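You operate a simulated robot arm through the tools that you are given. There is no shell and no other tool.

You run a simulated robot arm. Do the job below in one go: nothing can be reset, and whatever is moved stays where it is left.

JOB
Buff the VAC cap to satin at slow speed and stand it back on the black mat.
Fine: it rides in the blue nest; the other caps stay where they stand; the slide ends out and the buffer off.

The check looks at the end state, three seconds after you hand in, the way a careful person would. Anything else that was tipped, shoved, dropped, spilled or broken makes it a failure. Lids that push on must go on centred and level and be pressed home; caps that screw on are set level and turned clockwise until they are tight.

ROBOT AND FRAMES
A 6-joint arm with a fingered hand, fixed in place. Base frame: the origin is at the foot of the arm, x ahead of it, y to its left, z up. Units: mm, rad, N and s.
With the tool pointing down near the work surface it reaches from about 280 to 800 mm from the base axis. Its first joint turns from -2.897 to 2.897 rad. Payload 4 kg.
The tool frame sits at the grasp point between the pads (the TCP): z along the fingers, y along the line on which they close. The tips reach 26 mm beyond it. Largest opening 132 mm; the body of the gripper starts 73 mm behind the TCP. The gripper is a hand of 5 fingers: y runs from the thumb to the fingers, the wrist lies at [0, 0, -239] in the tool frame, and closing takes about 1.5 s.
Orientation is that of the tool frame in the base frame, as [roll, pitch, yaw] about the fixed x, y, z axes, in that order (R = Rz(yaw) Ry(pitch) Rx(roll)). With the fingers straight down and closing along the base's y, the tool's x points along the base's -x, its y along +y and its z along -z.

CONTROLS
- The arm moves only by the tool send_rows. Its argument "increments" is a list of rows, each an object (a shift or turn left out is 0, a gripper value left out holds the last) with "linear": the shift along the base's x, y, z in mm, a list of three; "rot": the turn, a rotation vector about the base's x, y, z in rad, a list of three; "hand": the opening, from 0 (shut) to 1 (fully open). In form: [{"linear": [dx, dy, dz], "rot": [rx, ry, rz], "hand": hand}, ...]. A call has 1 to 20 rows; each row is the pose to reach, as a shift and turn from the pose commanded when the call began. A row lasts 0.2 s, in which the tool goes at most 50 mm and 0.15 rad; a call with a longer step from one row to the next is refused whole, and so is a gripper value outside its range. Where a pose cannot be reached the arm comes as near as it can. A force on the tool above 90 N (or 10 N above the force at the start of the call, whichever is more), or a blocked arm, ends the call early, and 0.2 s more pass. Each finger travels about 45 mm/s and halts on what it meets, pressing with about 30 N; the grip force reading is that of the motor and also rises with nothing between the fingers. The clock runs only during rows and for 0.2 s after the last one: add rows that repeat a pose to give the fingers time. The reply holds the time, the measured pose of the TCP, the force on the tool along the base axes, the opening and the grip force, in the units named above and with some noise, with the torque about the TCP (base axes, N m) and any sound that the robot's microphone picked up.
- Cameras (640 x 400 px; columns grow to the right, rows downward): "scene" is fixed at [398.9, -649.5, 1625.3]; the picture's right is [0.94, -0.35, 0.00], its down [-0.21, -0.55, -0.81] and it looks along [0.29, 0.76, -0.58] (base axes); focal length 326 px, centre (320, 200). "wrist" rides on the gripper at [84, 2, -97] in the tool frame; the picture's right is [-0.02, 1.00, 0.00], its down [-0.75, -0.02, -0.66] and it looks along [-0.66, -0.01, 0.75] (tool axes); focal length 270 px, centre (320, 200). There is no depth. A picture from a camera that has moved, and an enlarged one, comes with that camera's place and axes in the base frame and with its lens.
- camera(camera): a new picture of that camera. The clock stands still meanwhile.
- preshape(shape): the hand has 5 fingers and takes this shape, open, in about a second: jaw (thumb against the fingers, like two jaws); tri (thumb and two fingers); tip (a fingertip pinch); poke (one finger out to press); point (the index stretched); flat (the hand flat); cup (the hand cupped); fist (a fist). The gripper value then closes the fingers along that shape, each until it touches; the sizes above hold for jaw. It gives what a move gives, with no picture.
- close_up(camera, box): a new picture of the part [left, top, right, bottom] of that camera's present view, enlarged. The clock stands still meanwhile.
- finish_job(): hands the job in; it is judged then, once.

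Nothing tells you positions but the pictures and the camera data. Unless the task says otherwise, let go and move clear before handing in.

The tools are called after "Call:" as name(argument=value, ...) on one line, values as JSON. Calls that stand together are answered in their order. send_rows: Moves the arm, as the interface text tells. Its arguments: {"type":"object","properties":{"increments":{"type":"array","items":{"type":"object","properties":{"linear":{"type":"array","items":{"type":"number"}},"rot":{"type":"array","items":{"type":"number"}},"hand":{"type":"number"}}}}},"required":["increments"]} The other tools are called the same way: preshape (shape) gives the hand a shape; camera (camera) takes a picture; close_up (camera, box) takes an enlarged picture of a part of a camera's view; finish_job () hands the job in.

At the start:

```text
clock: 0.0
tcp_pos: [385.3, 255.8, 1267.4]
tcp_rot: [-3.138, 0.003, 3.139]
ft_force: [0.8, -0.1, 0.1]
ft_torque: [0.02, 0.02, 0.0]
finger_gap: 131.7
gripper_force: 0.0
shape: jaw
```

scene: 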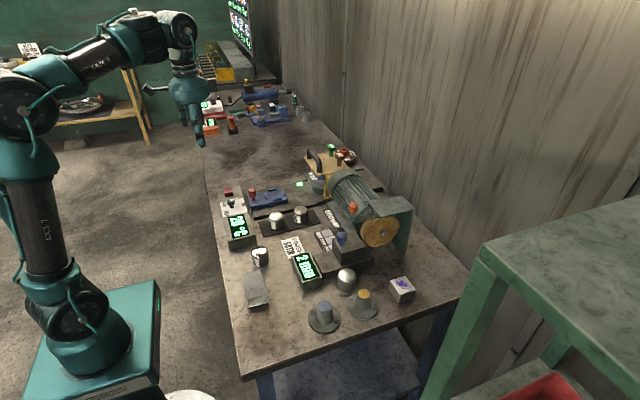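
wrist: 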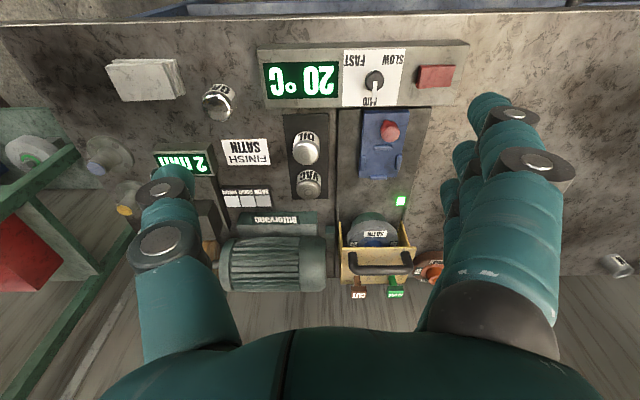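

I see a bench with a buffing machine, a black mat with two caps, a slide with nests, a speed selector and various controls. I'll take closer pictures before moving anything.

Call:
close_up(camera="scene", box=[210, 140, 430, 280])

Call:
close_up(camera="scene", box=[220, 220, 430, 350])

Call:
close_up(camera="wrist", box=[80, 30, 480, 310])

Call:
close_up(camera="wrist", box=[180, 90, 440, 310])

Call:
close_up(camera="wrist", box=[70, 40, 290, 220])

Call:
close_up(camera="wrist", box=[250, 30, 480, 170])

```text
2.86 times, centred on (320, 210) of scene
camera zoom: at [398.9, -649.5, 1625.3], right [0.94, -0.35, 0.0], down [-0.21, -0.55, -0.81], along [0.29, 0.76, -0.58], focal length 932 px, centre (320, 171)
```

zoom: 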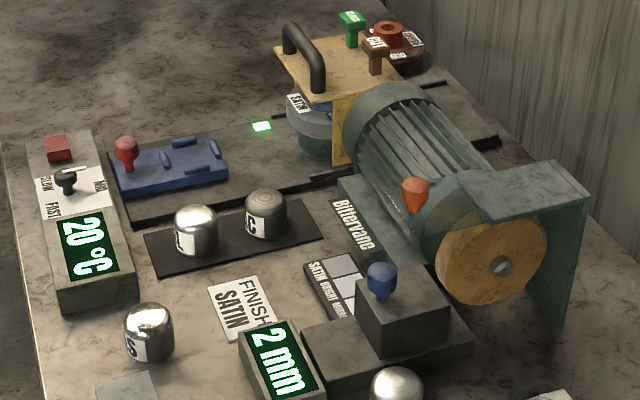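

```text
3.05 times, centred on (325, 285) of scene
camera zoom: at [398.9, -649.5, 1625.3], right [0.94, -0.35, 0.0], down [-0.21, -0.55, -0.81], along [0.29, 0.76, -0.58], focal length 994 px, centre (305, -59)
```

zoom: 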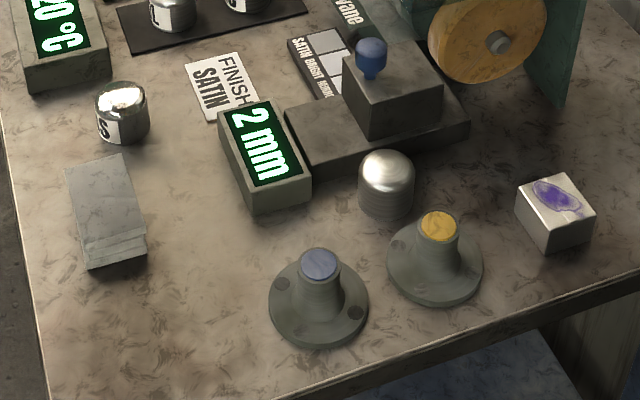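

```text
1.43 times, centred on (280, 170) of wrist
camera zoom: at [302.1, 256.0, 1364.1], right [0.02, 1.0, 0.0], down [0.75, -0.02, 0.66], along [0.66, -0.01, -0.75], focal length 386 px, centre (377, 243)
```

zoom: 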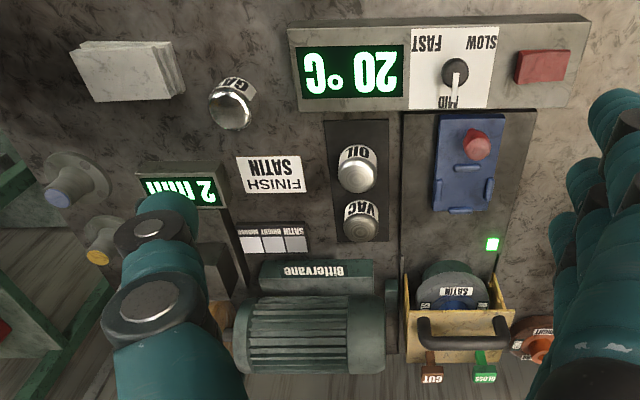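

```text
1.82 times, centred on (310, 200) of wrist
camera zoom: at [302.1, 256.0, 1364.1], right [0.02, 1.0, 0.0], down [0.75, -0.02, 0.66], along [0.66, -0.01, -0.75], focal length 491 px, centre (338, 200)
```

zoom: 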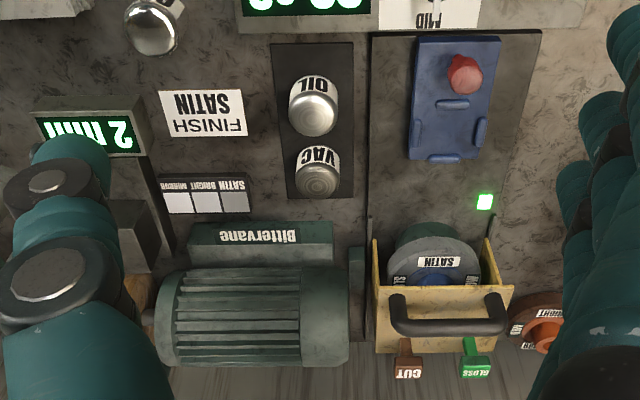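

```text
2.22 times, centred on (180, 130) of wrist
camera zoom: at [302.1, 256.0, 1364.1], right [0.02, 1.0, 0.0], down [0.75, -0.02, 0.66], along [0.66, -0.01, -0.75], focal length 601 px, centre (631, 356)
```

zoom: 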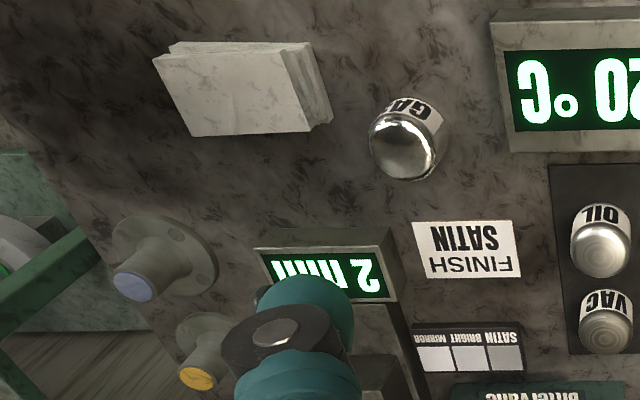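

```text
2.78 times, centred on (365, 100) of wrist
camera zoom: at [302.1, 256.0, 1364.1], right [0.02, 1.0, 0.0], down [0.75, -0.02, 0.66], along [0.66, -0.01, -0.75], focal length 752 px, centre (195, 478)
```

zoom: 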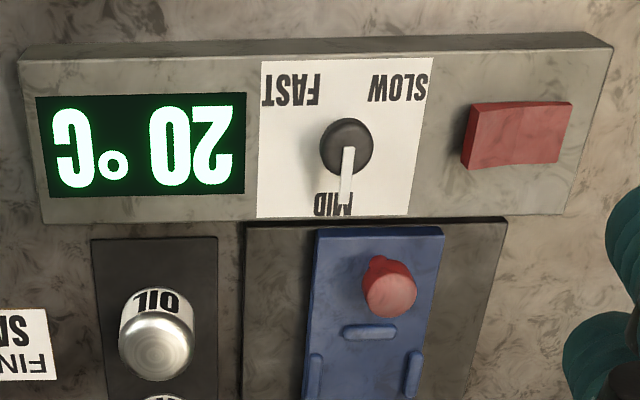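

The bench carries a buffer (Bittervane motor), a blue nest slide with a red knob, a speed selector at MID and a red button. I need sharper views of the labels and controls before I act.

Call:
close_up(camera="scene", box=[215, 180, 285, 250])

Call:
close_up(camera="scene", box=[295, 140, 365, 200])

Call:
close_up(camera="scene", box=[275, 200, 375, 290])

Call:
close_up(camera="wrist", box=[320, 180, 450, 310])

Call:
close_up(camera="scene", box=[185, 60, 315, 140])

Call:
close_up(camera="scene", box=[0, 0, 320, 160])

```text
5.71 times, centred on (250, 215) of scene
camera zoom: at [398.9, -649.5, 1625.3], right [0.94, -0.35, 0.0], down [-0.21, -0.55, -0.81], along [0.29, 0.76, -0.58], focal length 1865 px, centre (720, 114)
```

zoom: 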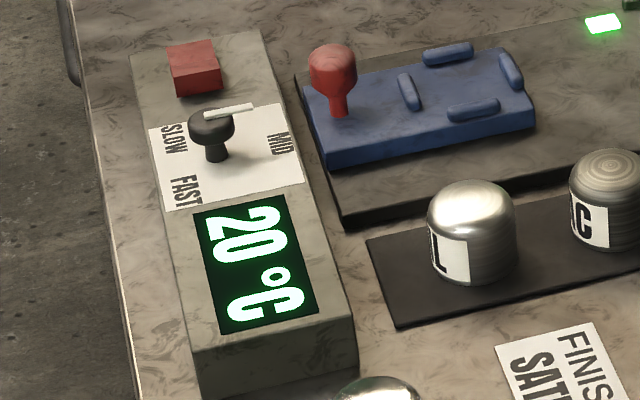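

```text
6.67 times, centred on (330, 170) of scene
camera zoom: at [398.9, -649.5, 1625.3], right [0.94, -0.35, 0.0], down [-0.21, -0.55, -0.81], along [0.29, 0.76, -0.58], focal length 2175 px, centre (253, 400)
```

zoom: 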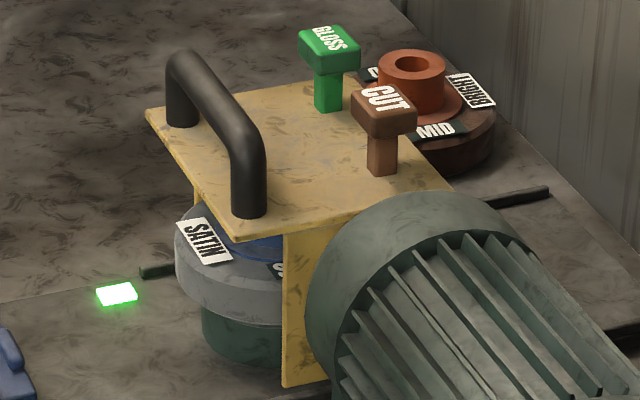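

```text
4.44 times, centred on (325, 245) of scene
camera zoom: at [398.9, -649.5, 1625.3], right [0.94, -0.35, 0.0], down [-0.21, -0.55, -0.81], along [0.29, 0.76, -0.58], focal length 1450 px, centre (298, 0)
```

zoom: 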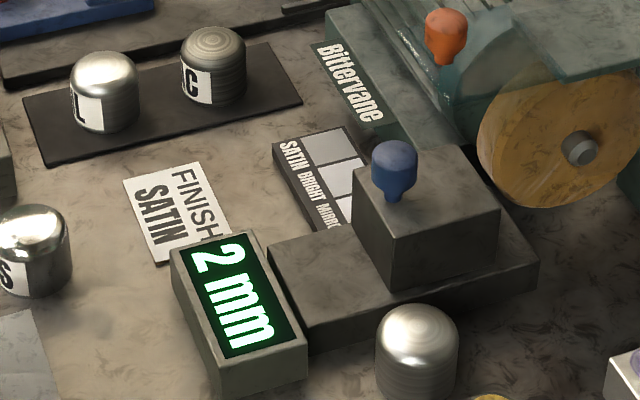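

```text
3.08 times, centred on (385, 245) of wrist
camera zoom: at [302.1, 256.0, 1364.1], right [0.02, 1.0, 0.0], down [0.75, -0.02, 0.66], along [0.66, -0.01, -0.75], focal length 832 px, centre (120, 62)
```

zoom: 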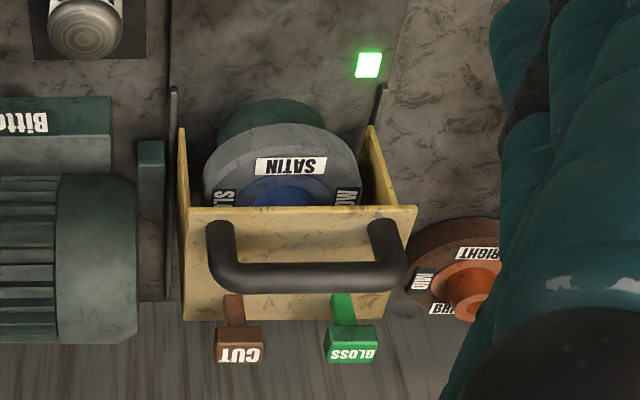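

```text
4.92 times, centred on (250, 100) of scene
camera zoom: at [398.9, -649.5, 1625.3], right [0.94, -0.35, 0.0], down [-0.21, -0.55, -0.81], along [0.29, 0.76, -0.58], focal length 1606 px, centre (665, 692)
```

zoom: 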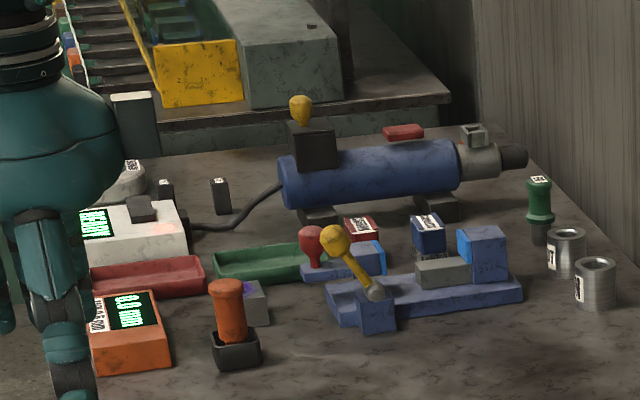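

```text
2.00 times, centred on (160, 80) of scene
camera zoom: at [398.9, -649.5, 1625.3], right [0.94, -0.35, 0.0], down [-0.21, -0.55, -0.81], along [0.29, 0.76, -0.58], focal length 653 px, centre (640, 440)
```

zoom: 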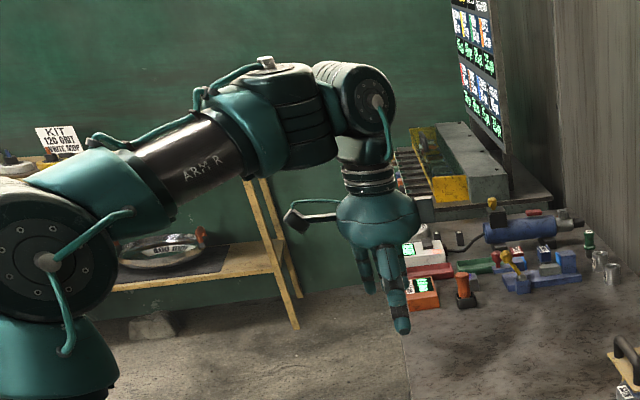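

There is a board on the wall at upper left with text, and labels on the mop under the guard. I'll zoom on those.

Call:
close_up(camera="scene", box=[220, 0, 260, 45])

Call:
close_up(camera="wrist", box=[350, 205, 440, 260])

Call:
close_up(camera="wrist", box=[215, 130, 335, 210])

Call:
close_up(camera="scene", box=[380, 230, 640, 400])

```text
8.89 times, centred on (240, 22) of scene
camera zoom: at [398.9, -649.5, 1625.3], right [0.94, -0.35, 0.0], down [-0.21, -0.55, -0.81], along [0.29, 0.76, -0.58], focal length 2900 px, centre (1031, 1778)
```

zoom: 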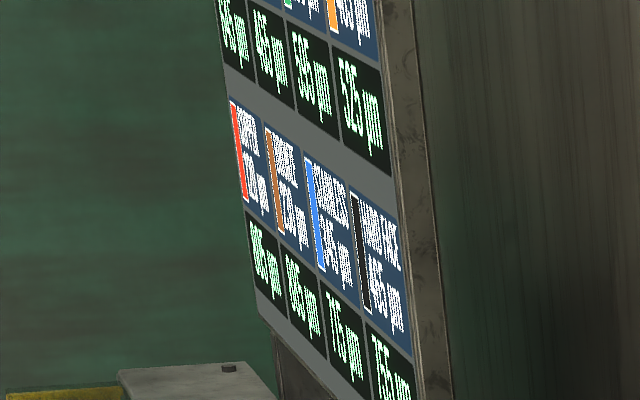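

```text
7.11 times, centred on (395, 232) of wrist
camera zoom: at [302.1, 256.0, 1364.1], right [0.02, 1.0, 0.0], down [0.75, -0.02, 0.66], along [0.66, -0.01, -0.75], focal length 1922 px, centre (-213, -31)
```

zoom: 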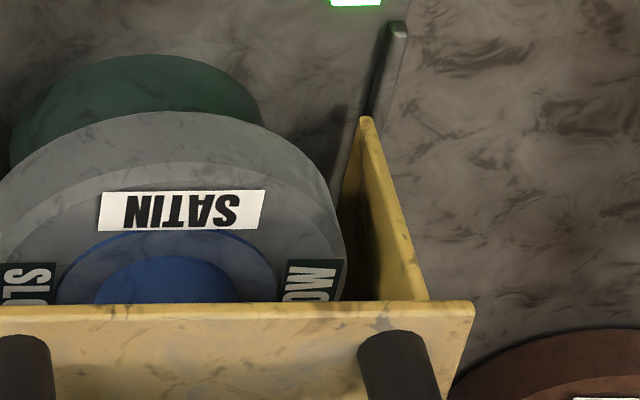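

```text
5.00 times, centred on (275, 170) of wrist
camera zoom: at [302.1, 256.0, 1364.1], right [0.02, 1.0, 0.0], down [0.75, -0.02, 0.66], along [0.66, -0.01, -0.75], focal length 1351 px, centre (545, 350)
```

zoom: 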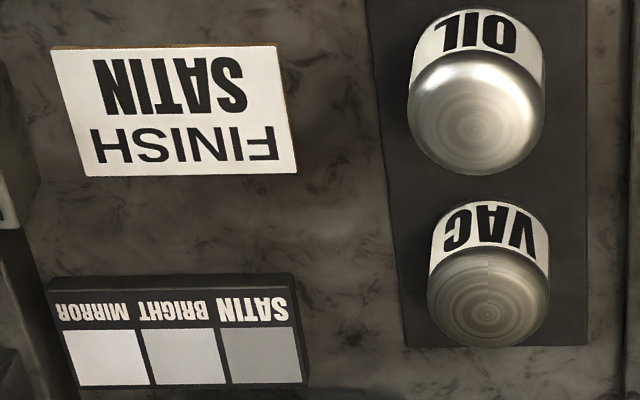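

```text
2.35 times, centred on (510, 315) of scene
camera zoom: at [398.9, -649.5, 1625.3], right [0.94, -0.35, 0.0], down [-0.21, -0.55, -0.81], along [0.29, 0.76, -0.58], focal length 768 px, centre (-127, -71)
```

zoom: 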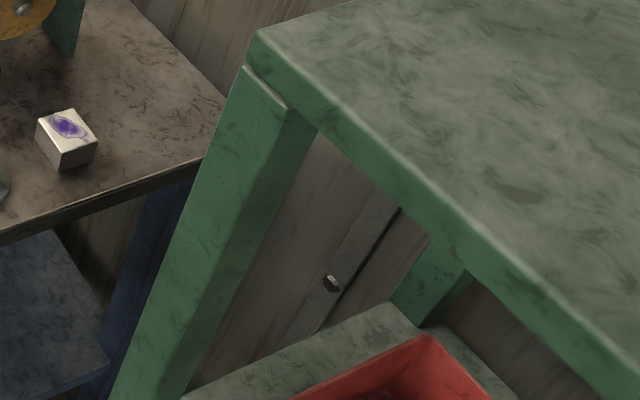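

The mounted mop reads SATIN with SLOW tags on each side. I'll move the hand for a nearer view of the guard and slide area.

Call:
send_rows(increments=[{"linear": [25, 20, -15]}, {"linear": [50, 40, -30]}, {"linear": [70, 60, -50]}, {"linear": [90, 80, -70]}, {"linear": [90, 80, -70]}])

Call:
camera(camera="wrist")

Call:
camera(camera="scene")

```text
clock: 1.2
tcp_pos: [477.0, 334.8, 1197.6]
tcp_rot: [-3.142, 0.003, 3.14]
ft_force: [0.0, -0.7, 0.5]
ft_torque: [-0.01, -0.01, -0.03]
finger_gap: 131.9
gripper_force: 0.0
shape: jaw
```

```text
taken
camera wrist: at [393.1, 335.9, 1293.9], right [0.02, 1.0, 0.0], down [0.75, -0.02, 0.66], along [0.66, -0.01, -0.75], focal length 270 px, centre (320, 200)
```

wrist: 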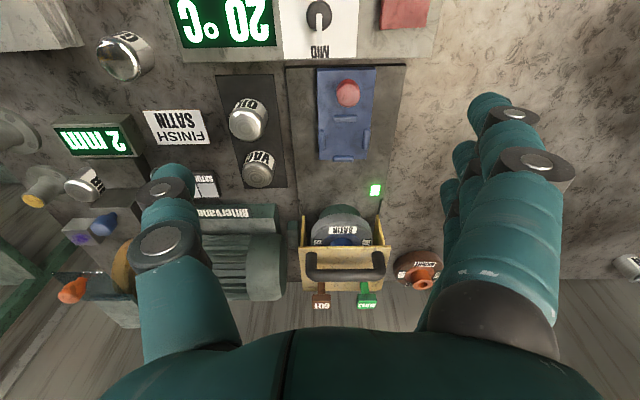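

```text
taken
```

scene: 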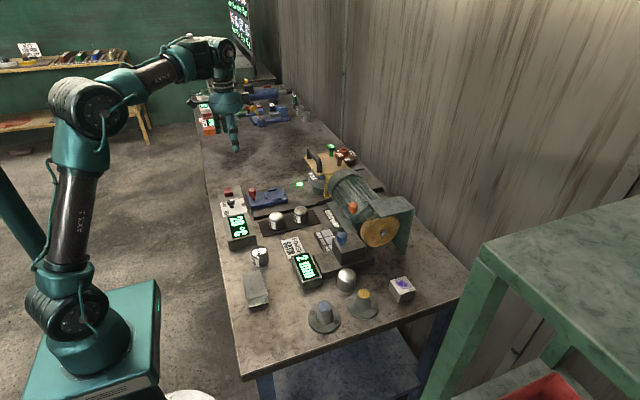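

I'm tilting the hand back to look down more steeply on the guard and slide.

Call:
send_rows(increments=[{"linear": [20, -5, 0], "rot": [0, 0.12, 0]}, {"linear": [40, -10, 0], "rot": [0, 0.24, 0]}, {"linear": [60, -15, 0], "rot": [0, 0.36, 0]}, {"linear": [80, -20, 0], "rot": [0, 0.48, 0]}, {"linear": [100, -25, 0], "rot": [0, 0.6, 0]}, {"linear": [120, -25, 0], "rot": [0, 0.7, 0]}, {"linear": [120, -25, 0], "rot": [0, 0.7, 0]}])

Call:
camera(camera="wrist")

```text
clock: 2.8
tcp_pos: [488.1, 247.5, 1073.9]
tcp_rot: [-3.132, -0.657, 3.142]
ft_force: [0.9, 0.3, 0.7]
ft_torque: [-0.03, -0.02, -0.03]
finger_gap: 132.2
gripper_force: 0.1
shape: jaw
out of reach, approached as far as the arm can: row 3, 4, 5, 6, 7
```

```text
taken
camera wrist: at [479.8, 249.5, 1201.8], right [0.01, 1.0, -0.02], down [1.0, -0.01, 0.06], along [0.06, -0.02, -1.0], focal length 270 px, centre (320, 200)
```

wrist: 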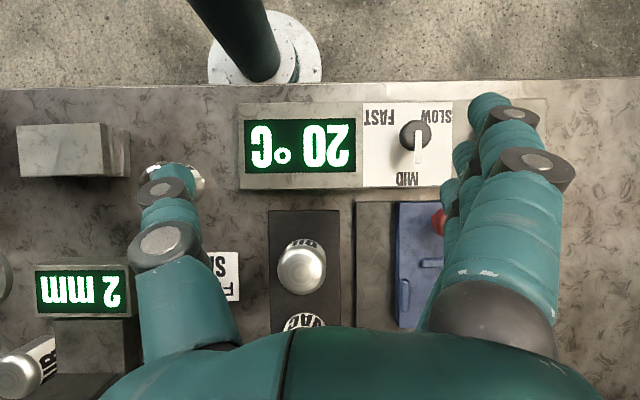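

The reach limit cut that move short. I'll send a null row to see what the next call counts as its starting pose.

Call:
send_rows(increments=[{"linear": [0, 0, 0], "rot": [0, 0, 0]}])

Call:
close_up(camera="wrist", box=[230, 80, 450, 200])

```text
clock: 3.2
tcp_pos: [486.4, 248.1, 1073.7]
tcp_rot: [-3.13, -0.658, 3.141]
ft_force: [0.2, 0.0, -0.3]
ft_torque: [0.0, 0.02, -0.01]
finger_gap: 132.0
gripper_force: 0.0
shape: jaw
```

```text
2.91 times, centred on (340, 140) of wrist
camera zoom: at [479.6, 249.7, 1202.0], right [0.01, 1.0, -0.02], down [1.0, -0.01, 0.06], along [0.06, -0.02, -1.0], focal length 786 px, centre (262, 374)
```

zoom: 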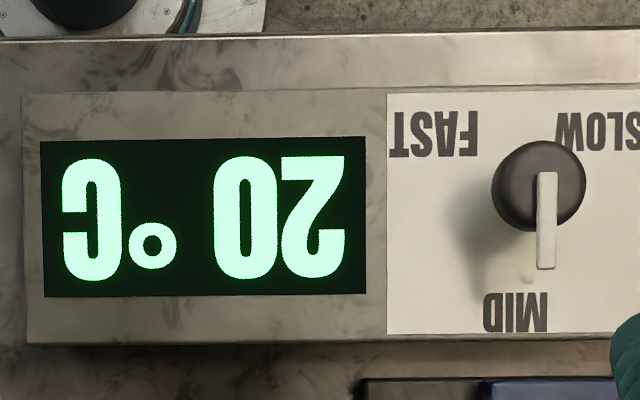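

Null rows hold the reached pose, so shifts count from there. Now I'll pitch the hand forward to look in under the guard at the mop and rails.

Call:
send_rows(increments=[{"linear": [0, 10, 10], "rot": [0, -0.13, 0]}, {"linear": [0, 20, 20], "rot": [0, -0.26, 0]}, {"linear": [0, 30, 25], "rot": [0, -0.39, 0]}, {"linear": [0, 40, 25], "rot": [0, -0.52, 0]}, {"linear": [0, 50, 25], "rot": [0, -0.65, 0]}, {"linear": [0, 60, 25], "rot": [0, -0.78, 0]}, {"linear": [0, 70, 25], "rot": [0, -0.91, 0]}, {"linear": [0, 80, 25], "rot": [0, -1.04, 0]}, {"linear": [0, 80, 25], "rot": [0, -1.16, 0]}, {"linear": [0, 80, 25], "rot": [0, -1.16, 0]}])

Call:
camera(camera="wrist")

Call:
close_up(camera="wrist", box=[200, 60, 460, 220])

```text
clock: 5.4
tcp_pos: [550.3, 323.1, 1184.6]
tcp_rot: [-3.106, 0.256, -3.141]
ft_force: [0.7, 0.2, -0.8]
ft_torque: [0.02, 0.0, -0.02]
finger_gap: 132.1
gripper_force: 0.1
shape: jaw
out of reach, approached as far as the arm can: row 5, 6, 7, 8, 9, 10
```

```text
taken
camera wrist: at [445.0, 326.0, 1256.4], right [0.03, 1.0, -0.03], down [0.56, 0.01, 0.83], along [0.83, -0.04, -0.56], focal length 270 px, centre (320, 200)
```

wrist: 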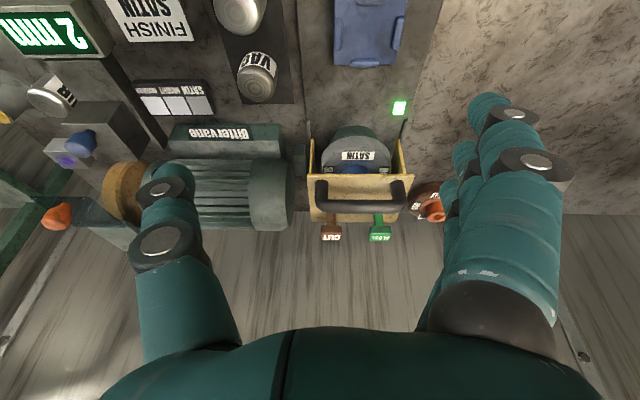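

```text
2.46 times, centred on (330, 140) of wrist
camera zoom: at [445.0, 326.0, 1256.4], right [0.03, 1.0, -0.03], down [0.56, 0.01, 0.83], along [0.83, -0.04, -0.56], focal length 665 px, centre (295, 348)
```

zoom: 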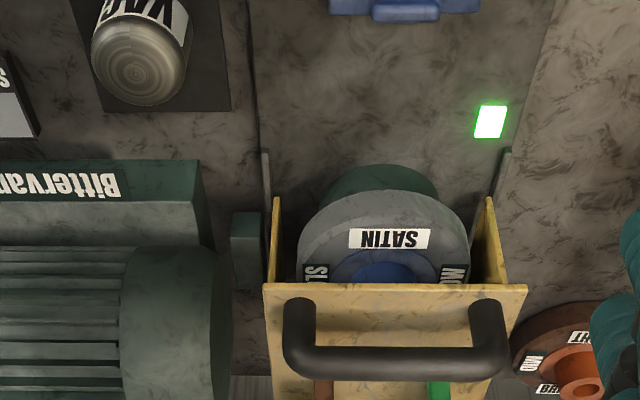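

The mop sits on a vertical spindle under the yellow guard, in line with the blue slide. I'll go lower and nearer the bench front to see heights under the guard.

Call:
send_rows(increments=[{"linear": [-20, 10, -30], "rot": [0, 0, 0]}, {"linear": [-45, 20, -65], "rot": [0, 0, 0]}, {"linear": [-70, 30, -95], "rot": [0, -0.05, 0]}, {"linear": [-90, 40, -125], "rot": [0, -0.12, 0]}, {"linear": [-110, 50, -150], "rot": [0, -0.2, 0]}, {"linear": [-130, 53, -165], "rot": [0, -0.25, 0]}, {"linear": [-130, 53, -165], "rot": [0, -0.25, 0]}])

Call:
camera(camera="wrist")

Call:
close_up(camera="wrist", box=[200, 40, 460, 200])

```text
clock: 7.0
tcp_pos: [419.8, 375.9, 1017.2]
tcp_rot: [-3.107, 0.508, -3.136]
ft_force: [-0.3, -0.4, 0.3]
ft_torque: [-0.01, -0.02, 0.01]
finger_gap: 131.8
gripper_force: 0.0
shape: jaw
out of reach, approached as far as the arm can: row 1
```

```text
taken
camera wrist: at [300.8, 379.0, 1060.6], right [0.03, 1.0, -0.02], down [0.34, 0.01, 0.94], along [0.94, -0.04, -0.34], focal length 270 px, centre (320, 200)
```

wrist: 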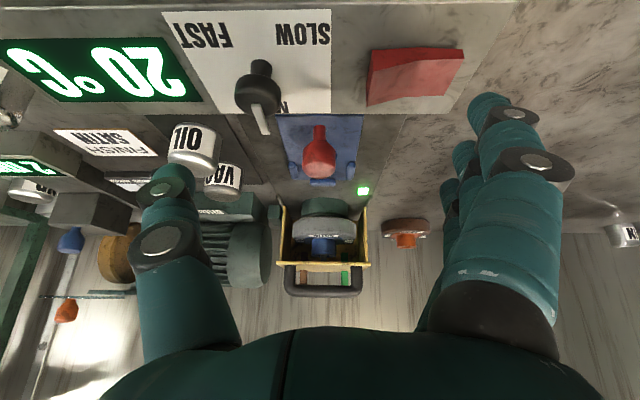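

```text
2.46 times, centred on (330, 120) of wrist
camera zoom: at [300.8, 379.0, 1060.6], right [0.03, 1.0, -0.02], down [0.34, 0.01, 0.94], along [0.94, -0.04, -0.34], focal length 665 px, centre (295, 397)
```

zoom: 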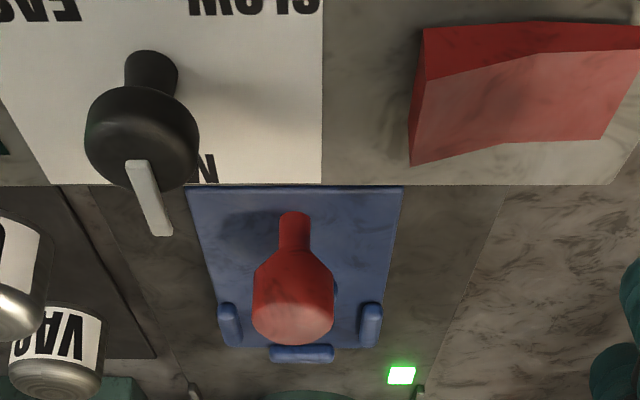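

I see the red box is a rocker switch and the knob has a white pointer. Zooming on the rocker and on the mop.

Call:
close_up(camera="wrist", box=[350, 30, 480, 120])

Call:
close_up(camera="wrist", box=[260, 170, 440, 310])

Call:
close_up(camera="wrist", box=[160, 100, 260, 210])

Call:
close_up(camera="scene", box=[215, 180, 255, 220])

```text
4.44 times, centred on (415, 75) of wrist
camera zoom: at [300.8, 379.0, 1060.6], right [0.03, 1.0, -0.02], down [0.34, 0.01, 0.94], along [0.94, -0.04, -0.34], focal length 1201 px, centre (-102, 756)
```

zoom: 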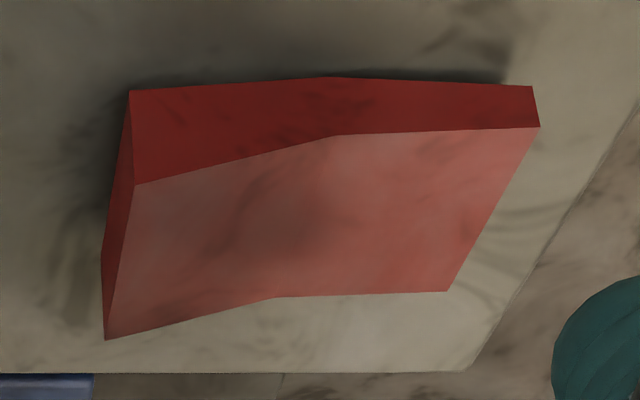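

```text
2.86 times, centred on (350, 240) of wrist
camera zoom: at [300.8, 379.0, 1060.6], right [0.03, 1.0, -0.02], down [0.34, 0.01, 0.94], along [0.94, -0.04, -0.34], focal length 772 px, centre (234, 86)
```

zoom: 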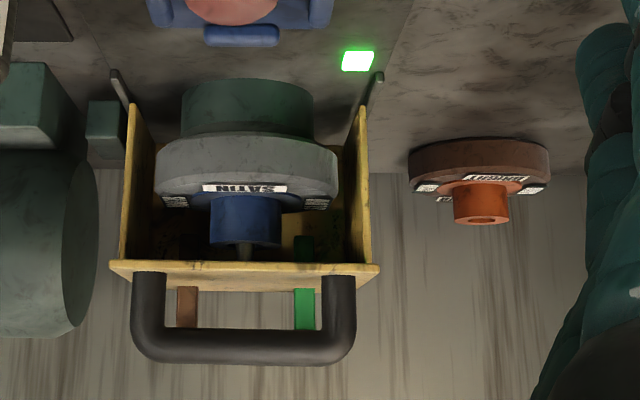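

```text
3.64 times, centred on (210, 155) of wrist
camera zoom: at [300.8, 379.0, 1060.6], right [0.03, 1.0, -0.02], down [0.34, 0.01, 0.94], along [0.94, -0.04, -0.34], focal length 983 px, centre (720, 364)
```

zoom: 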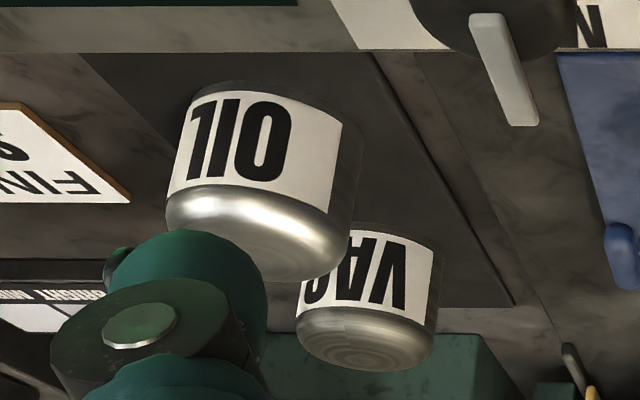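

```text
10.00 times, centred on (235, 200) of scene
camera zoom: at [398.9, -649.5, 1625.3], right [0.94, -0.35, 0.0], down [-0.21, -0.55, -0.81], along [0.29, 0.76, -0.58], focal length 3263 px, centre (1170, 200)
```

zoom: 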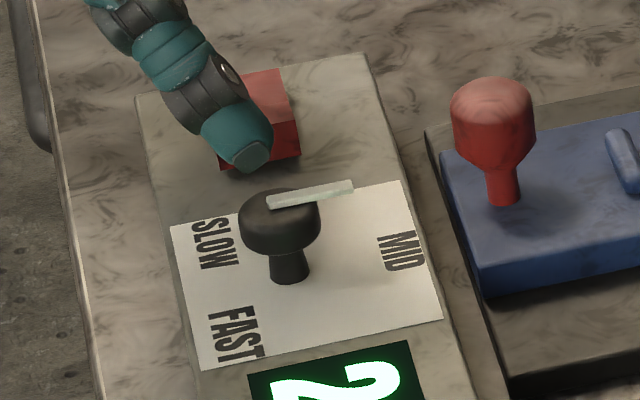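

The rocker's −y end is raised (off presumably), and the mop sits on its spindle with the cap's slide running into its rim. I'll level the hand and take two views to triangulate the knob, rocker, nest and caps.

Call:
send_rows(increments=[{"linear": [5, -15, 10], "rot": [0.008, 0.13, 0]}, {"linear": [10, -30, 20], "rot": [0.017, 0.26, 0]}, {"linear": [10, -45, 30], "rot": [0.026, 0.39, 0]}, {"linear": [10, -60, 40], "rot": [0.034, 0.508, -0.005]}, {"linear": [10, -76, 43], "rot": [0.034, 0.508, -0.005]}, {"linear": [10, -76, 43], "rot": [0.034, 0.508, -0.005]}])

Call:
camera(camera="wrist")

Call:
close_up(camera="wrist", box=[180, 0, 480, 190])

```text
clock: 8.4
tcp_pos: [430.8, 299.0, 1060.6]
tcp_rot: [-3.138, 0.0, 3.129]
ft_force: [-0.1, -0.4, 0.7]
ft_torque: [0.01, -0.01, -0.04]
finger_gap: 131.8
gripper_force: 0.0
shape: jaw
```

```text
taken
camera wrist: at [347.7, 300.4, 1157.7], right [0.03, 1.0, 0.0], down [0.75, -0.02, 0.66], along [0.66, -0.02, -0.75], focal length 270 px, centre (320, 200)
```

wrist: 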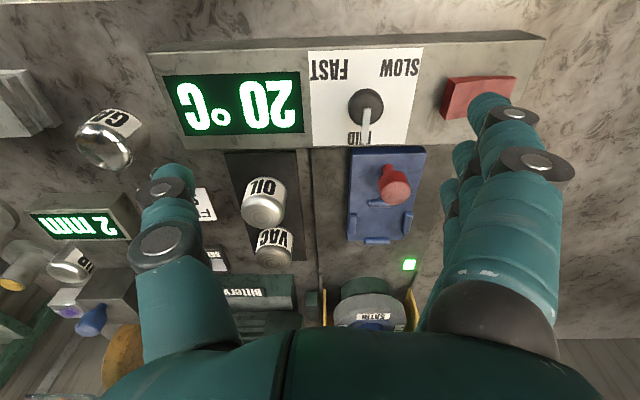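

```text
2.11 times, centred on (330, 95) of wrist
camera zoom: at [347.7, 300.4, 1157.7], right [0.03, 1.0, 0.0], down [0.75, -0.02, 0.66], along [0.66, -0.02, -0.75], focal length 569 px, centre (299, 421)
```

zoom: 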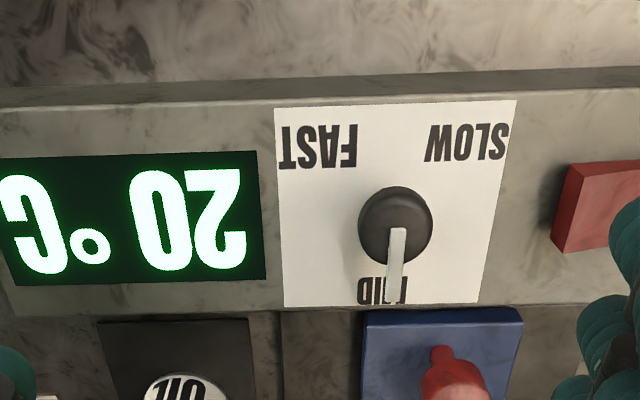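

Taking the second view 110 mm farther in x for triangulation.

Call:
send_rows(increments=[{"linear": [30, 0, 0]}, {"linear": [60, 0, 0]}, {"linear": [90, 0, 0]}, {"linear": [110, 0, 0]}, {"linear": [110, 0, 0], "rot": [0, 0, 0.012]}])

Call:
camera(camera="wrist")

Call:
close_up(camera="wrist", box=[180, 0, 480, 190])

Call:
close_up(camera="wrist", box=[220, 100, 440, 330])

```text
clock: 9.6
tcp_pos: [541.6, 298.2, 1059.6]
tcp_rot: [-3.138, -0.002, -3.14]
ft_force: [-0.1, 0.0, 0.2]
ft_torque: [-0.02, 0.01, 0.02]
finger_gap: 131.8
gripper_force: 0.0
shape: jaw
```

```text
taken
camera wrist: at [458.0, 299.3, 1157.4], right [0.02, 1.0, 0.0], down [0.75, -0.01, 0.66], along [0.66, -0.01, -0.75], focal length 270 px, centre (320, 200)
```

wrist: 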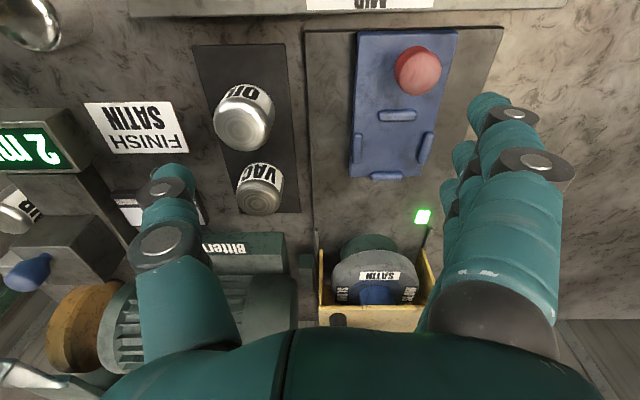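

```text
2.11 times, centred on (330, 95) of wrist
camera zoom: at [458.0, 299.3, 1157.4], right [0.02, 1.0, 0.0], down [0.75, -0.01, 0.66], along [0.66, -0.01, -0.75], focal length 569 px, centre (299, 421)
```

zoom: 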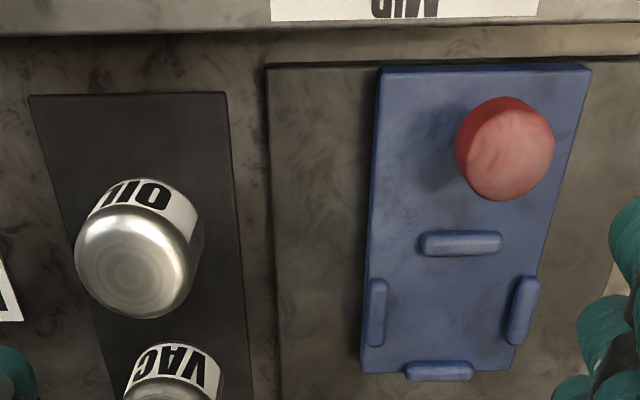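

```text
1.74 times, centred on (330, 215) of wrist
camera zoom: at [458.0, 299.3, 1157.4], right [0.02, 1.0, 0.0], down [0.75, -0.01, 0.66], along [0.66, -0.01, -0.75], focal length 470 px, centre (303, 174)
```

zoom: 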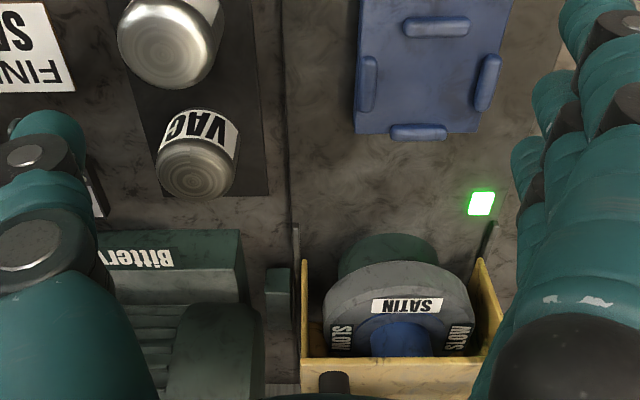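

Estimates so far: nest centre ≈ (599, 369, 913), red knob ≈ (517, 368, top 951) and VAC cap ≈ (660, 226). The four-finger jaw is wide, so I'll look at the narrower "tri" and "tip" hand shapes while high and clear.

Call:
preshape(shape="tri")

Call:
camera(camera="wrist")

Call:
preshape(shape="tip")

Call:
camera(camera="wrist")

Call:
close_up(camera="scene", box=[180, 40, 320, 220])

```text
clock: 10.5
tcp_pos: [541.0, 298.8, 1060.1]
tcp_rot: [-3.138, 0.0, -3.139]
ft_force: [0.3, -1.4, -0.5]
ft_torque: [-0.01, -0.02, 0.01]
finger_gap: 131.8
gripper_force: 0.0
shape: tri
```

```text
taken
camera wrist: at [457.8, 299.4, 1157.3], right [0.02, 1.0, 0.0], down [0.75, -0.01, 0.66], along [0.66, -0.01, -0.75], focal length 270 px, centre (320, 200)
```

wrist: 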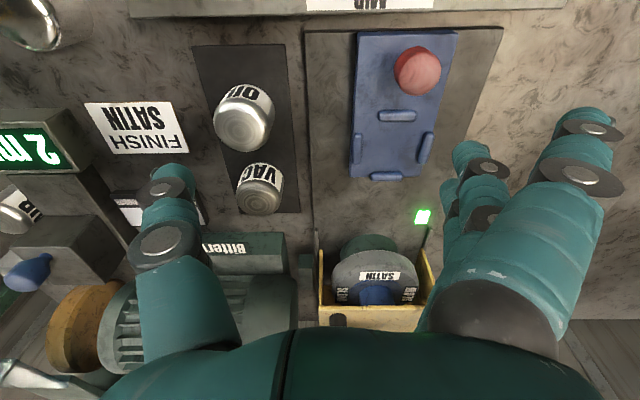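

```text
clock: 11.4
tcp_pos: [542.0, 299.3, 1059.5]
tcp_rot: [-3.138, -0.001, -3.141]
ft_force: [0.4, -0.1, 0.2]
ft_torque: [-0.02, -0.03, 0.02]
finger_gap: 131.8
gripper_force: 0.1
shape: tip
```

```text
taken
camera wrist: at [457.8, 299.4, 1157.3], right [0.02, 1.0, 0.0], down [0.75, -0.01, 0.66], along [0.66, -0.01, -0.75], focal length 270 px, centre (320, 200)
```

wrist: 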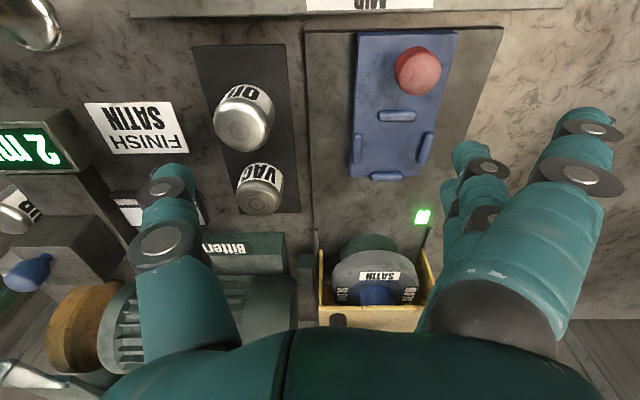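

```text
2.22 times, centred on (250, 130) of scene
camera zoom: at [398.9, -649.5, 1625.3], right [0.94, -0.35, 0.0], down [-0.21, -0.55, -0.81], along [0.29, 0.76, -0.58], focal length 725 px, centre (476, 356)
```

zoom: 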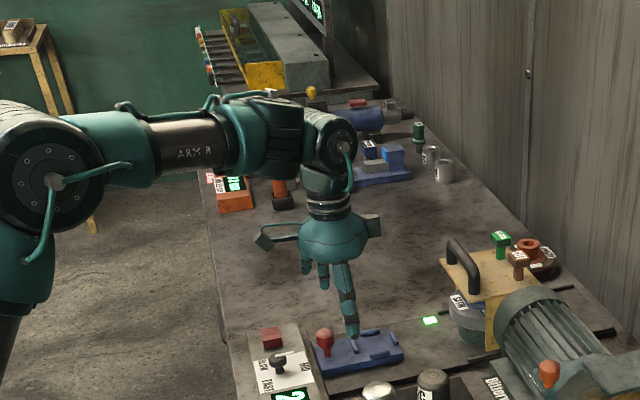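

I'll zoom on the fingers in this shape and compare with a partly closed pinch, still high above the bench.

Call:
send_rows(increments=[{"hand": 0.45}, {"hand": 0.45}, {"hand": 0.45}, {"hand": 0.45}, {"hand": 0.45}, {"hand": 0.45}])

Call:
camera(camera="wrist")

Call:
close_up(camera="scene", box=[230, 80, 290, 170])

Call:
preshape(shape="jaw")

Call:
send_rows(increments=[{"hand": 0.38}, {"hand": 0.38}, {"hand": 0.38}, {"hand": 0.38}, {"hand": 0.38}, {"hand": 0.38}])

Call:
camera(camera="wrist")

Call:
close_up(camera="scene", box=[230, 80, 290, 170])

```text
clock: 12.8
tcp_pos: [542.0, 298.8, 1058.6]
tcp_rot: [-3.137, -0.001, -3.14]
ft_force: [0.3, 0.0, 1.2]
ft_torque: [-0.02, 0.0, 0.01]
finger_gap: 60.4
gripper_force: 0.0
shape: tip
```

```text
taken
camera wrist: at [457.8, 299.4, 1157.3], right [0.02, 1.0, 0.0], down [0.75, -0.01, 0.66], along [0.66, -0.01, -0.75], focal length 270 px, centre (320, 200)
```

wrist: 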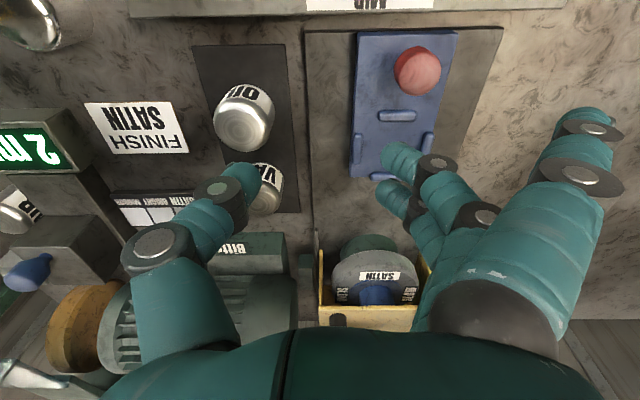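

```text
4.44 times, centred on (260, 125) of scene
camera zoom: at [398.9, -649.5, 1625.3], right [0.94, -0.35, 0.0], down [-0.21, -0.55, -0.81], along [0.29, 0.76, -0.58], focal length 1450 px, centre (587, 533)
```

zoom: 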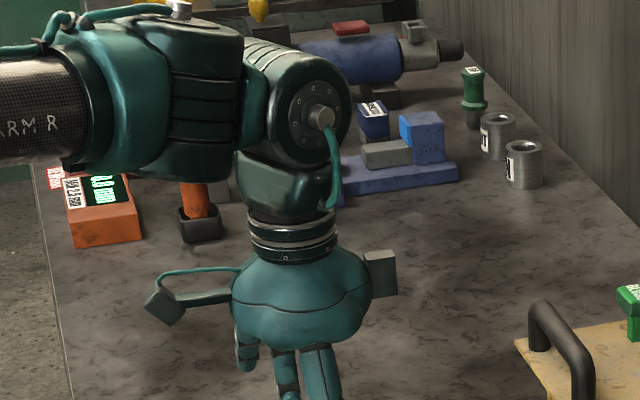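

```text
clock: 13.7
tcp_pos: [541.9, 298.6, 1061.3]
tcp_rot: [-3.137, -0.001, -3.14]
ft_force: [-0.2, 0.2, 0.1]
ft_torque: [-0.01, 0.01, 0.01]
finger_gap: 131.8
gripper_force: 0.1
shape: jaw
```

```text
clock: 15.1
tcp_pos: [541.6, 298.4, 1060.6]
tcp_rot: [-3.139, -0.001, -3.141]
ft_force: [-0.3, -0.1, -0.5]
ft_torque: [-0.01, 0.01, 0.01]
finger_gap: 51.0
gripper_force: 0.1
shape: jaw
```

```text
taken
camera wrist: at [457.8, 299.4, 1157.3], right [0.02, 1.0, 0.0], down [0.75, -0.01, 0.66], along [0.66, -0.01, -0.75], focal length 270 px, centre (320, 200)
```

wrist: 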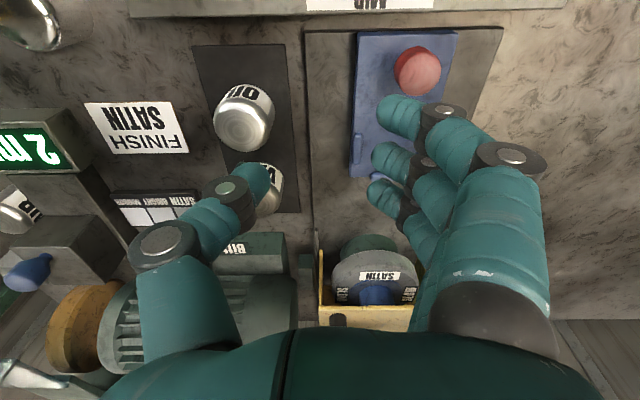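

```text
4.44 times, centred on (260, 125) of scene
camera zoom: at [398.9, -649.5, 1625.3], right [0.94, -0.35, 0.0], down [-0.21, -0.55, -0.81], along [0.29, 0.76, -0.58], focal length 1450 px, centre (587, 533)
```

zoom: 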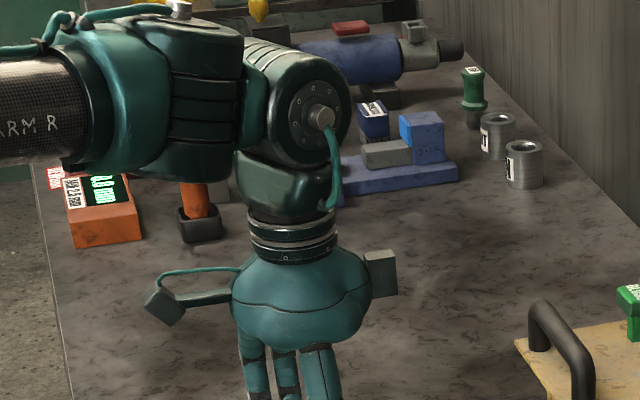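

The jaw shows three fingers opposing the thumb. I'll also look at the "poke" shape, since I'll need it for the rocker and maybe the knob pointer.

Call:
preshape(shape="poke")

Call:
camera(camera="wrist")

Call:
send_rows(increments=[{"hand": 0}, {"hand": 0}, {"hand": 0}, {"hand": 0}, {"hand": 0}, {"hand": 0}, {"hand": 0}])

Call:
camera(camera="wrist")

Call:
preshape(shape="point")

Call:
camera(camera="wrist")

Call:
preshape(shape="fist")

Call:
camera(camera="wrist")

```text
clock: 16.0
tcp_pos: [541.9, 297.8, 1059.8]
tcp_rot: [-3.138, 0.0, -3.14]
ft_force: [-0.4, 0.1, 0.5]
ft_torque: [0.0, 0.0, -0.02]
finger_gap: 0.2
gripper_force: 0.1
shape: poke
```

```text
taken
camera wrist: at [457.8, 299.4, 1157.3], right [0.02, 1.0, 0.0], down [0.75, -0.01, 0.66], along [0.66, -0.01, -0.75], focal length 270 px, centre (320, 200)
```

wrist: 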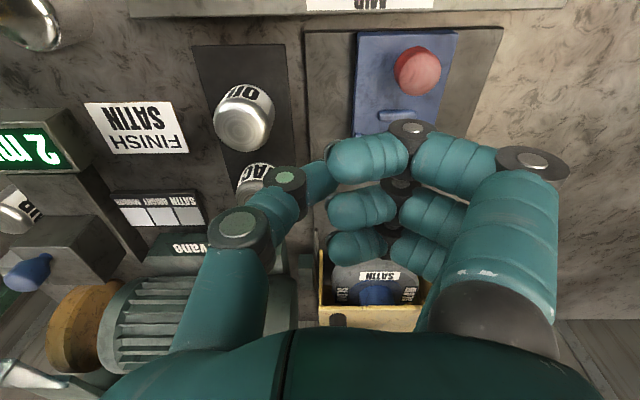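

```text
clock: 17.6
tcp_pos: [542.5, 297.7, 1060.8]
tcp_rot: [-3.139, 0.0, -3.14]
ft_force: [0.4, 0.6, 1.1]
ft_torque: [-0.01, -0.02, 0.01]
finger_gap: 0.1
gripper_force: 1.2
shape: jaw
```

```text
taken
camera wrist: at [457.8, 299.4, 1157.3], right [0.02, 1.0, 0.0], down [0.75, -0.01, 0.66], along [0.66, -0.01, -0.75], focal length 270 px, centre (320, 200)
```

wrist: 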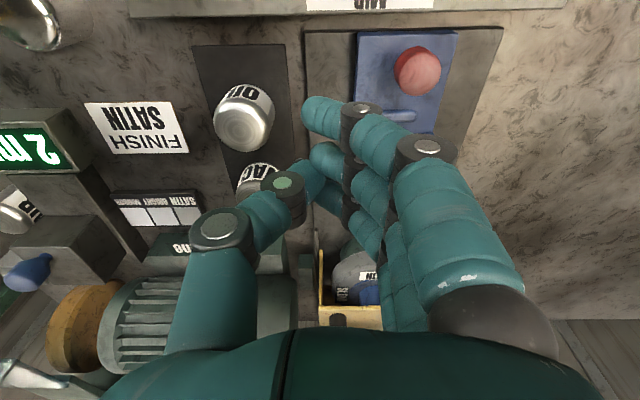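

```text
clock: 18.5
tcp_pos: [540.7, 298.2, 1060.4]
tcp_rot: [-3.138, 0.001, -3.138]
ft_force: [0.5, -0.2, -0.5]
ft_torque: [0.0, -0.01, 0.0]
finger_gap: 125.9
gripper_force: 0.1
shape: point
```

```text
taken
camera wrist: at [457.8, 299.4, 1157.3], right [0.02, 1.0, 0.0], down [0.75, -0.01, 0.66], along [0.66, -0.01, -0.75], focal length 270 px, centre (320, 200)
```

wrist: 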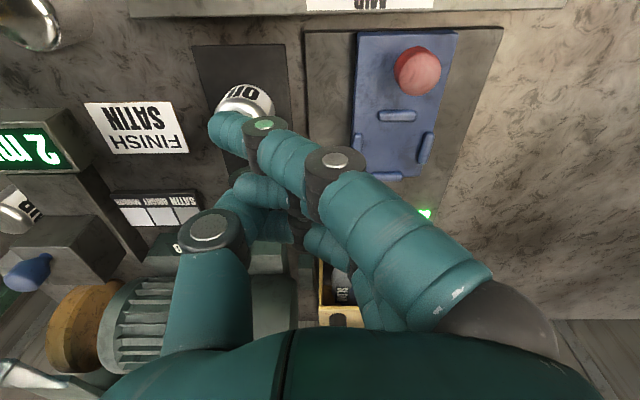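

```text
clock: 19.4
tcp_pos: [541.8, 298.3, 1060.8]
tcp_rot: [-3.137, 0.0, -3.139]
ft_force: [0.2, -0.3, -0.2]
ft_torque: [0.01, 0.01, -0.01]
finger_gap: 0.0
gripper_force: 0.1
shape: fist
```

```text
taken
camera wrist: at [457.8, 299.4, 1157.3], right [0.02, 1.0, 0.0], down [0.75, -0.01, 0.66], along [0.66, -0.01, -0.75], focal length 270 px, centre (320, 200)
```

wrist: 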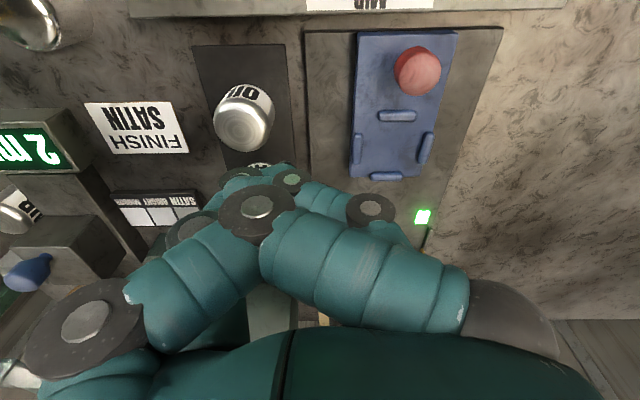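

The jaw is the best-specified shape, so I'll use it: knob axis ≈ (435, 335), rocker ≈ (424–455, 403–456) with its high end at y≈403. Next I'll measure the mat and VAC cap more closely with two nearer views.

Call:
preshape(shape="jaw")

Call:
send_rows(increments=[{"linear": [0, -25, -8], "hand": 1}, {"linear": [0, -50, -16], "hand": 1}, {"linear": [0, -72, -25], "hand": 1}, {"linear": [0, -72, -25], "hand": 1}])

Call:
close_up(camera="wrist", box=[220, 80, 420, 280])

Call:
send_rows(increments=[{"linear": [30, 0, 0]}, {"linear": [60, 0, 0]}, {"linear": [90, 0, 0]}, {"linear": [90, 0, 0]}])

Call:
camera(camera="wrist")

Call:
close_up(camera="wrist", box=[220, 20, 420, 220])

```text
clock: 20.3
tcp_pos: [540.6, 298.5, 1060.9]
tcp_rot: [-3.136, 0.0, -3.14]
ft_force: [0.8, 1.2, 0.5]
ft_torque: [-0.01, -0.03, -0.01]
finger_gap: 132.1
gripper_force: 0.0
shape: jaw
```

```text
clock: 21.3
tcp_pos: [542.8, 226.4, 1036.1]
tcp_rot: [-3.138, 0.001, -3.139]
ft_force: [-0.3, 0.0, 0.3]
ft_torque: [0.01, -0.02, -0.02]
finger_gap: 132.0
gripper_force: 0.2
shape: jaw
```

```text
2.00 times, centred on (320, 180) of wrist
camera zoom: at [457.9, 226.7, 1132.8], right [0.02, 1.0, 0.0], down [0.75, -0.01, 0.66], along [0.66, -0.01, -0.75], focal length 541 px, centre (320, 240)
```

zoom: 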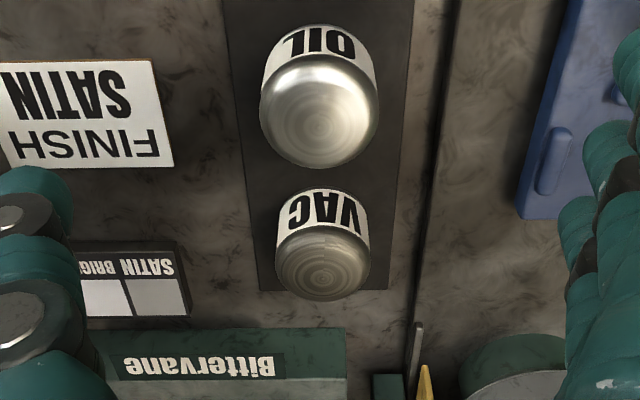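

```text
clock: 22.3
tcp_pos: [631.3, 226.4, 1036.6]
tcp_rot: [-3.139, -0.003, -3.14]
ft_force: [-0.1, 0.5, -0.2]
ft_torque: [-0.01, -0.01, -0.02]
finger_gap: 132.0
gripper_force: 0.1
shape: jaw
```

```text
taken
camera wrist: at [548.4, 226.5, 1132.8], right [0.02, 1.0, 0.0], down [0.75, -0.01, 0.66], along [0.66, -0.01, -0.75], focal length 270 px, centre (320, 200)
```

wrist: 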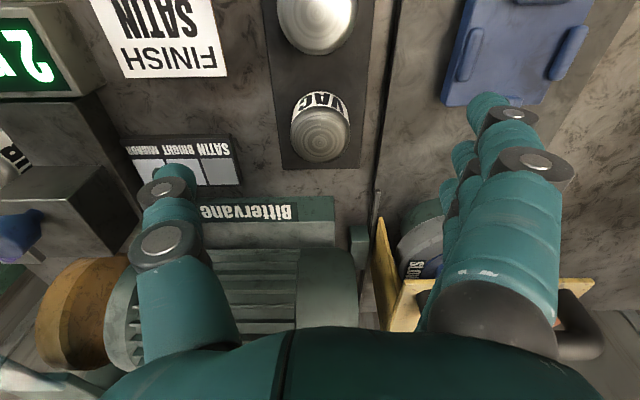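

```text
2.00 times, centred on (320, 120) of wrist
camera zoom: at [548.4, 226.5, 1132.8], right [0.02, 1.0, 0.0], down [0.75, -0.01, 0.66], along [0.66, -0.01, -0.75], focal length 541 px, centre (320, 360)
```

zoom: 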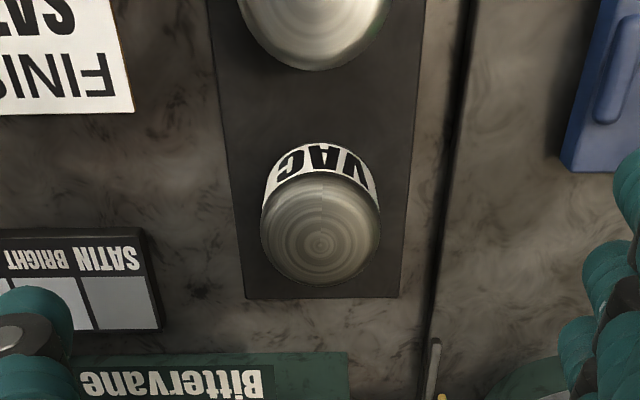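

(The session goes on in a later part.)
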